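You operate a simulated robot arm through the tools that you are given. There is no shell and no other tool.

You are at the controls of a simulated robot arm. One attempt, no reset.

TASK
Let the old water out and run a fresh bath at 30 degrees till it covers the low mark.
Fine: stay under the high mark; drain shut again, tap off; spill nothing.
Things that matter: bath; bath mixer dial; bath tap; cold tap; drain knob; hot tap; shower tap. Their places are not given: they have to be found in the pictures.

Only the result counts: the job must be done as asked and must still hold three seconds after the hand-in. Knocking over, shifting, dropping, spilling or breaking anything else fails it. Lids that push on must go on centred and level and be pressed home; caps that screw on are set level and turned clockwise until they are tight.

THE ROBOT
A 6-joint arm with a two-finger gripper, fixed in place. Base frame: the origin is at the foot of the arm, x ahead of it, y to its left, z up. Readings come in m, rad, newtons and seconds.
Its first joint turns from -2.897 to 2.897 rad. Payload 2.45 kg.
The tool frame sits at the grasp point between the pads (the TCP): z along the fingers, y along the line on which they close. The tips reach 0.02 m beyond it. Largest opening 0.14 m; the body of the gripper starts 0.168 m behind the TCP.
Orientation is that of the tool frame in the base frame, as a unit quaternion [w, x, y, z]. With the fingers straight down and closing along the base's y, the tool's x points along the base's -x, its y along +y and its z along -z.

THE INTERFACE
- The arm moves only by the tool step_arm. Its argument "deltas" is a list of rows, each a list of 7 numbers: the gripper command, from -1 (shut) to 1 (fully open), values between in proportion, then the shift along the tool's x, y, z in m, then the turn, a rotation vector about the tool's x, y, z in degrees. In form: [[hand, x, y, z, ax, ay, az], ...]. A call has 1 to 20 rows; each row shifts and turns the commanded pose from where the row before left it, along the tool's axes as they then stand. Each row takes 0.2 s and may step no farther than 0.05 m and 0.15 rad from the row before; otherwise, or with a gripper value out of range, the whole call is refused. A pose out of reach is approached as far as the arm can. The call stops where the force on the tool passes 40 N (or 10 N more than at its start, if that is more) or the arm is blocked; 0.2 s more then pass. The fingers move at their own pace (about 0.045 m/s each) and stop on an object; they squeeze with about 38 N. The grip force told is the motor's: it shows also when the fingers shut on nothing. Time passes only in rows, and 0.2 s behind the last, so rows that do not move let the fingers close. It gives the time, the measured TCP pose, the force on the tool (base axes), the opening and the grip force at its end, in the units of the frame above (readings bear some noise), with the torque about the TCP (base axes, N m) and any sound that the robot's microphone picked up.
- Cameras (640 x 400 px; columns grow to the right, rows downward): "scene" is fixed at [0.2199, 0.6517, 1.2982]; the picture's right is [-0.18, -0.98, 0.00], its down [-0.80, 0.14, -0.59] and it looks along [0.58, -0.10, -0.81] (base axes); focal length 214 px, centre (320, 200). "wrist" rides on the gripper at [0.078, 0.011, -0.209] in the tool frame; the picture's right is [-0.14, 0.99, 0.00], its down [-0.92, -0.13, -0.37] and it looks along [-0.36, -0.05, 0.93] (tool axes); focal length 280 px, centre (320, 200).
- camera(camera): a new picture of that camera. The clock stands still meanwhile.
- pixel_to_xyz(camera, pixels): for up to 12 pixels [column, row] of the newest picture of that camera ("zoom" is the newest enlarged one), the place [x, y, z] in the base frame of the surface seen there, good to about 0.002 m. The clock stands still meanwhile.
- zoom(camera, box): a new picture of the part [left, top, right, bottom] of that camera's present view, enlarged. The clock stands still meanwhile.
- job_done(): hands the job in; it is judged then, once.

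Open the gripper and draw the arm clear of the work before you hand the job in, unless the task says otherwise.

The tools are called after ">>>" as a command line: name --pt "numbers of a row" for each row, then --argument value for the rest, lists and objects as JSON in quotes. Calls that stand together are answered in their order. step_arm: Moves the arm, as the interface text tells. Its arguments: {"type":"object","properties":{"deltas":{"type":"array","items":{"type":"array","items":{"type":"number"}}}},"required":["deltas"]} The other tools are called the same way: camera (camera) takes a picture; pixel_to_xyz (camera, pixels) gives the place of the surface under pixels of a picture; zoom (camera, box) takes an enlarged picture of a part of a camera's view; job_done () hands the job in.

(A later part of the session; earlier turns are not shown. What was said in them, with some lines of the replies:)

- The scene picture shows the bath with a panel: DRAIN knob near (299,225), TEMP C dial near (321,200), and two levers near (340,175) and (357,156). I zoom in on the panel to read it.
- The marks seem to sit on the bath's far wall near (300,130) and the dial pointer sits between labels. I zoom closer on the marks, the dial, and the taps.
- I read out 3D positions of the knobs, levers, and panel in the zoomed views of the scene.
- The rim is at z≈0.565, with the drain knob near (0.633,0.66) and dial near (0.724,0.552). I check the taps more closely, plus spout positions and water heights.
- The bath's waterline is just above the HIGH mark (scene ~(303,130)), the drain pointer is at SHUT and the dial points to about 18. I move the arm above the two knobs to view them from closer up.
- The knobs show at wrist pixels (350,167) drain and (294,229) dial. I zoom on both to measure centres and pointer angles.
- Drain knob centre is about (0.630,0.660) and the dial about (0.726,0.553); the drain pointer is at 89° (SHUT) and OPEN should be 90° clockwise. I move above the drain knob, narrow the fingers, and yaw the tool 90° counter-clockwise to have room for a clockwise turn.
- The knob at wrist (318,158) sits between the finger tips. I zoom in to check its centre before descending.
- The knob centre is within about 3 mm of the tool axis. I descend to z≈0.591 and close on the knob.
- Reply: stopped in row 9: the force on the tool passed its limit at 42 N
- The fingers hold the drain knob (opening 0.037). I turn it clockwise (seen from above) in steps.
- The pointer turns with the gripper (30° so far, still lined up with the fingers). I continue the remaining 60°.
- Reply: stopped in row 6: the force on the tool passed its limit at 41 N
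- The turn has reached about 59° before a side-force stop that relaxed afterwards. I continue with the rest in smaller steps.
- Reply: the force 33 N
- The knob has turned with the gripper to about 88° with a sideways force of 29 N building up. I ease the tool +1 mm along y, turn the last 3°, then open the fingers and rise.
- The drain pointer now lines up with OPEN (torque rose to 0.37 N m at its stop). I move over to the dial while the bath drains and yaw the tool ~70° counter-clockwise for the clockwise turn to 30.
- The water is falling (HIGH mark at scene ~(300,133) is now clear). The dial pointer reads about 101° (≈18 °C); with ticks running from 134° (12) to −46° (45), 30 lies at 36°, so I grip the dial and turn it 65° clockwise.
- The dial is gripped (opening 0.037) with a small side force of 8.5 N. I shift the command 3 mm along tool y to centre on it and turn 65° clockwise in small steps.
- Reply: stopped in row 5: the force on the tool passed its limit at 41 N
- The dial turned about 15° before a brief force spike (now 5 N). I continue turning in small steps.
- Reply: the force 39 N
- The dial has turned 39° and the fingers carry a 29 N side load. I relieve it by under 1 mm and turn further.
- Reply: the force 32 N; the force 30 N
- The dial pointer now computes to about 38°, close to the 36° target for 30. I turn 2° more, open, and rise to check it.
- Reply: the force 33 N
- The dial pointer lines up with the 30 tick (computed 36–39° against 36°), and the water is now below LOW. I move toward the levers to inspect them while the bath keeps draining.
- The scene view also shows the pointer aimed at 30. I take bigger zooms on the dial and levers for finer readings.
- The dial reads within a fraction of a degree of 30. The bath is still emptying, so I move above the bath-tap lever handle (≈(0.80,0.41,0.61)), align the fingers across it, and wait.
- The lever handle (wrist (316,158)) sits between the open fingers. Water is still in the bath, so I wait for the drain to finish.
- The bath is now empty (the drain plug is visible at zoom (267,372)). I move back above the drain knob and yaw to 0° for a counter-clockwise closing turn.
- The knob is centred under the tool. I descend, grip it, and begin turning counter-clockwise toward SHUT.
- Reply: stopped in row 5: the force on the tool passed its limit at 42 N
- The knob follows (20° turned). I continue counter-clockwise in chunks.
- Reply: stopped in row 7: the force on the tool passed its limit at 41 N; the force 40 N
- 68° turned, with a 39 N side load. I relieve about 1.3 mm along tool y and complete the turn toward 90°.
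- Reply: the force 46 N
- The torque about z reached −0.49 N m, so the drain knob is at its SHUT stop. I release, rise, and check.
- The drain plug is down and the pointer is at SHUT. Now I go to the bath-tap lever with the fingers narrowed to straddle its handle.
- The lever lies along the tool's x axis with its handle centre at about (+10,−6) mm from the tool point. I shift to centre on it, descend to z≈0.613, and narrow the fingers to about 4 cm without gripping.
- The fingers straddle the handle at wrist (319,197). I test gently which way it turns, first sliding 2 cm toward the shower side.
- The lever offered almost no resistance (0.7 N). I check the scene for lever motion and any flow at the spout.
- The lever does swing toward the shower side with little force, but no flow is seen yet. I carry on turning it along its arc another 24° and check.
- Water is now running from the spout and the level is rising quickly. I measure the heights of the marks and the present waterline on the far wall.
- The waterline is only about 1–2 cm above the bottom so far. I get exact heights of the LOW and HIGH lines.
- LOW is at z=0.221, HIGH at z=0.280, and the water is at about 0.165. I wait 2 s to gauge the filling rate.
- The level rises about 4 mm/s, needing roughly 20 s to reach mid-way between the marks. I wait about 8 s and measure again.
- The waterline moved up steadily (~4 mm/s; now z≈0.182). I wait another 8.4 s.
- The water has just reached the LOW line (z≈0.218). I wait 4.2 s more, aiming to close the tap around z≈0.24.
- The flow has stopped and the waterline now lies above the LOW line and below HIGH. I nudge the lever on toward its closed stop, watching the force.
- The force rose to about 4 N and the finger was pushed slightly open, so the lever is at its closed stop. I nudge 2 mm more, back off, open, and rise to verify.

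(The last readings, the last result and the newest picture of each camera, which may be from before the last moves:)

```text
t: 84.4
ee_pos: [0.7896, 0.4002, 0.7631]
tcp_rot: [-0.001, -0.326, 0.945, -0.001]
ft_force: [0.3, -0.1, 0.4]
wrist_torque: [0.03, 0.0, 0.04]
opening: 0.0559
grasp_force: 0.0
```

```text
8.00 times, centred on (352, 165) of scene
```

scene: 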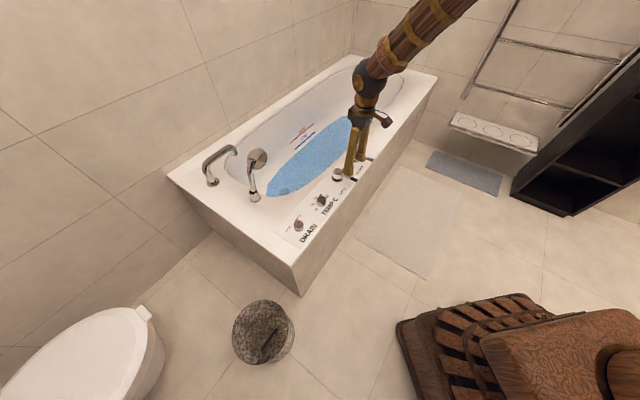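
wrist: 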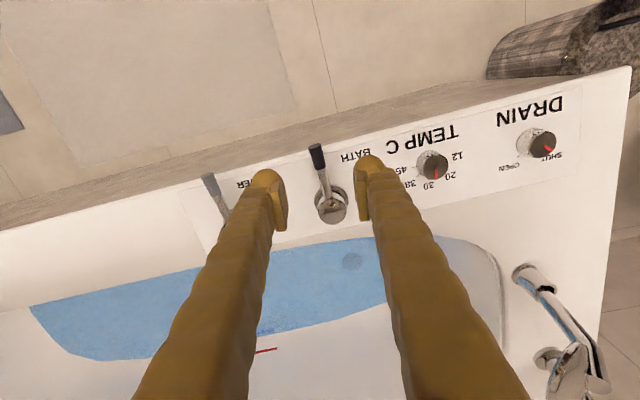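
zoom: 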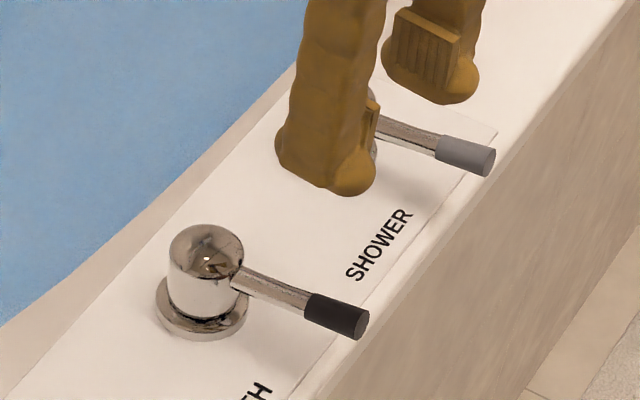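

The bath lever is back in its exact original closed position, the spout is dry, and the LOW line is under water. I measure the waterline height and then retract the arm.

>>> zoom --camera "scene" --box '[260, 110, 340, 160]'

>>> pixel_to_xyz --camera "zoom" --pixels '[[278, 301], [360, 231], [438, 162], [220, 352], [480, 126], [278, 312], [360, 240], [245, 266]]'

>>> step_arm --pt "0 0.02 -0.02 -0.03 0 0 0" --pt "0 0.02 -0.02 -0.03 0 0 0" --pt "0 0.02 -0.02 -0.03 0 0 0" --pt "0 0.02 -0.02 -0.03 0 0 0" --pt "0 0.02 -0.02 -0.03 0 0 0" --pt "0 0 0 0 0 0 0" --pt "0 0 0 0 0 0 0" --pt "0 0 0 0 0 0 0" --pt "0 0 0 0 0 0 0" --pt "0 0 0 0 0 0 0" --pt "0 0 0 0 0 0 0" --pt "0 0 0 0 0 0 0" --pt "0 0 0 0 0 0 0" --pt "0 0 0 0 0 0 0" --pt "0 0 0 0 0 0 0" --pt "0 0 0 0 0 0 0" --pt "0 0 0 0 0 0 0" --pt "0 0 0 0 0 0 0"

>>> camera --camera "scene"

>>> zoom --camera "scene" --box '[260, 110, 340, 160]'

>>> zoom --camera "scene" --box '[270, 140, 390, 250]'

```text
8.00 times, centred on (300, 135) of scene
```

zoom: 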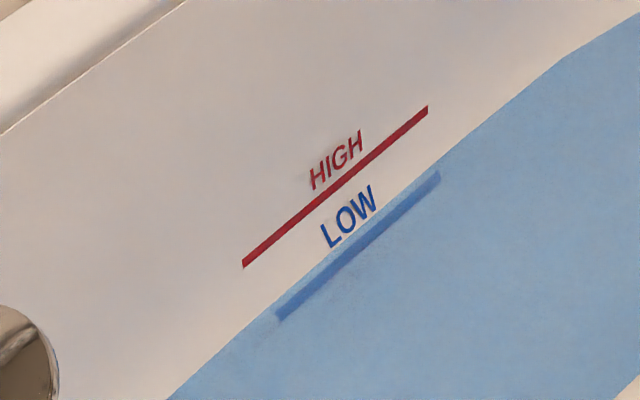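

```text
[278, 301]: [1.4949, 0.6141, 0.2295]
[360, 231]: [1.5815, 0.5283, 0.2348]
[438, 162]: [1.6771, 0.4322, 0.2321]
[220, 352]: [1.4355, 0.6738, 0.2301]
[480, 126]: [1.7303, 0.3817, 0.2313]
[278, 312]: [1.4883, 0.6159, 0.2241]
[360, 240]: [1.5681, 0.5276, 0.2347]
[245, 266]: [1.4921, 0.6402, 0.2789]
```

```text
t: 88.2
ee_pos: [0.7751, 0.2592, 0.9109]
tcp_rot: [-0.002, -0.327, 0.945, 0.0]
ft_force: [-0.1, 0.1, 0.2]
wrist_torque: [-0.01, 0.01, -0.01]
opening: 0.07
grasp_force: 0.0
```

```text
taken
```

scene: 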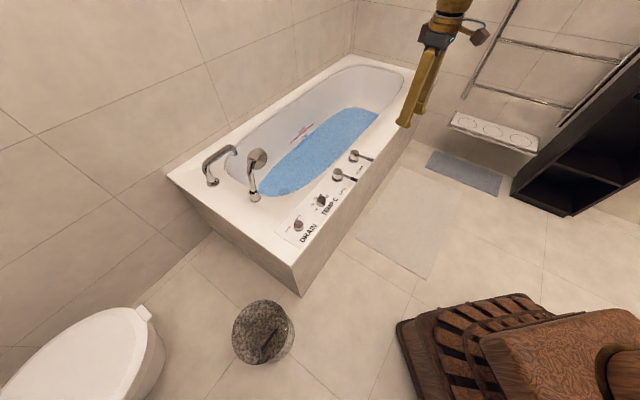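

```text
8.00 times, centred on (300, 135) of scene
```

zoom: 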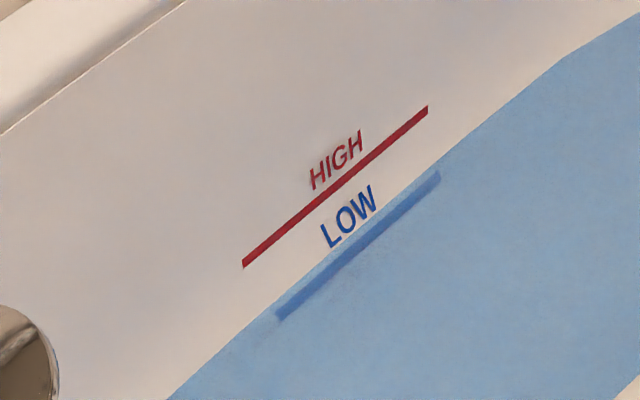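

```text
3.64 times, centred on (330, 195) of scene
```

zoom: 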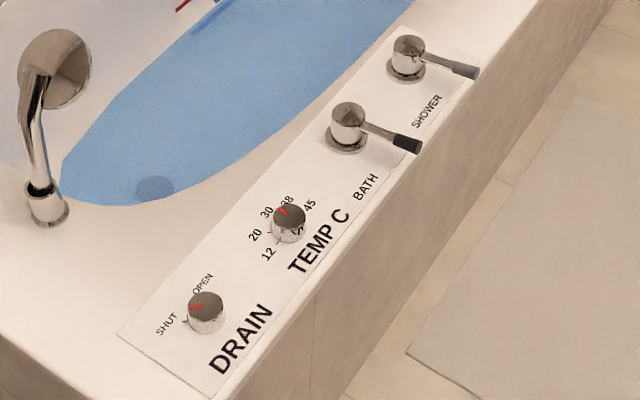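

Level is steady at z≈0.232 (above LOW, well below HIGH 0.28), the drain is at SHUT and both levers are off. I double-check the dial with one more close zoom before deciding.

>>> zoom --camera "scene" --box '[300, 180, 348, 210]'

>>> zoom --camera "scene" --box '[278, 208, 326, 238]'

>>> camera --camera "wrist"

```text
13.33 times, centred on (324, 195) of scene
```

zoom: 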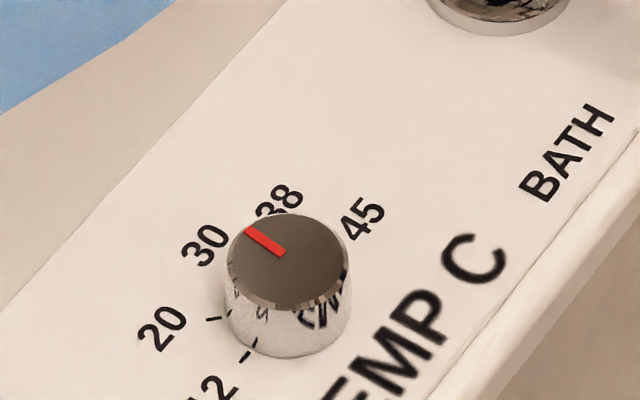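

```text
13.33 times, centred on (302, 223) of scene
```

zoom: 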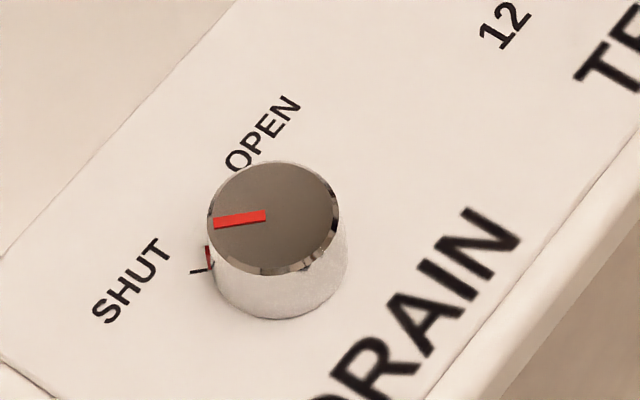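

```text
taken
```

wrist: 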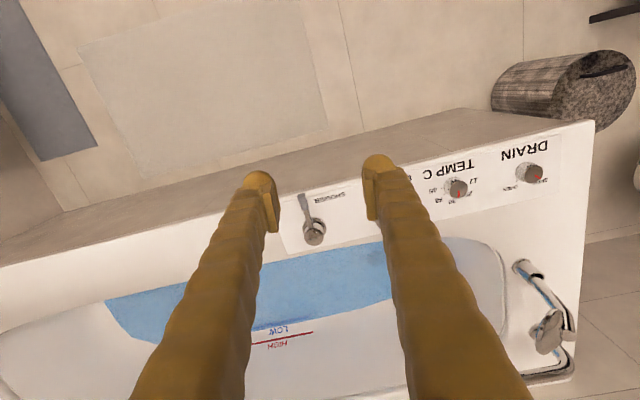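

Everything checks out: dial at 30, drain at SHUT, tap off, level steady between the marks. I open the gripper fully while staying clear of the bath.

>>> step_arm --pt "1 0 0 -0.01 0 0 0" --pt "1 0 0 0 0 0 0" --pt "1 0 0 0 0 0 0" --pt "1 0 0 0 0 0 0" --pt "1 0 0 0 0 0 0" --pt "1 0 0 0 0 0 0"

>>> zoom --camera "scene" --box '[190, 80, 350, 200]'

```text
t: 89.6
ee_pos: [0.775, 0.2585, 0.9204]
tcp_rot: [-0.002, -0.326, 0.945, -0.001]
ft_force: [1.0, -0.6, 0.6]
wrist_torque: [0.01, -0.03, 0.02]
opening: 0.1399
grasp_force: 0.2
```

```text
3.33 times, centred on (270, 140) of scene
```

zoom: 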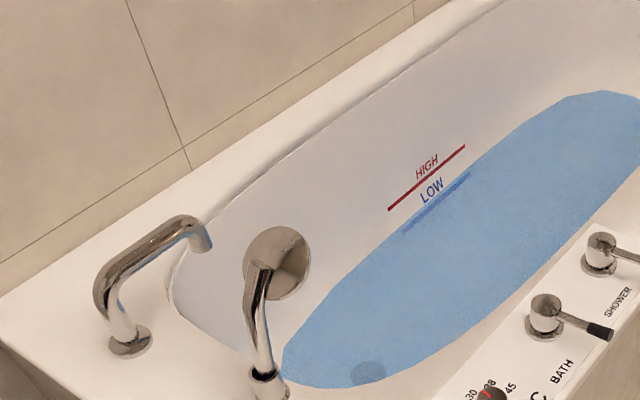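

The level holds steady above LOW and below HIGH, no water runs from the spout, and the arm is clear with its gripper open. I hand in the job.

>>> job_done

```text
The job is handed in.
```

I let the old water out completely and refilled the bath to just above the LOW mark. I've handed the job in; no verdict on it has come back.

- **Temperature:** the dial was set to 30 before the tap was opened. I read the pointer at about 29.6, going by the dial ticks; there was no thermometer to check the water itself.
- **Level:** the water stands at about z = 0.232 m. The LOW line is at 0.221 m and the HIGH line at 0.280 m, so LOW is covered by about 1 cm. The level held steady for the 8 seconds I watched after the tap closed.
- **Drain and tap:** the drain knob is back at its SHUT stop. The bath lever is back at its closed stop, and the spout stopped running.
- **Spills:** I saw none. The shower tap was not touched, and the hot and cold taps never came into view.

The arm is clear of the bath with its gripper open.
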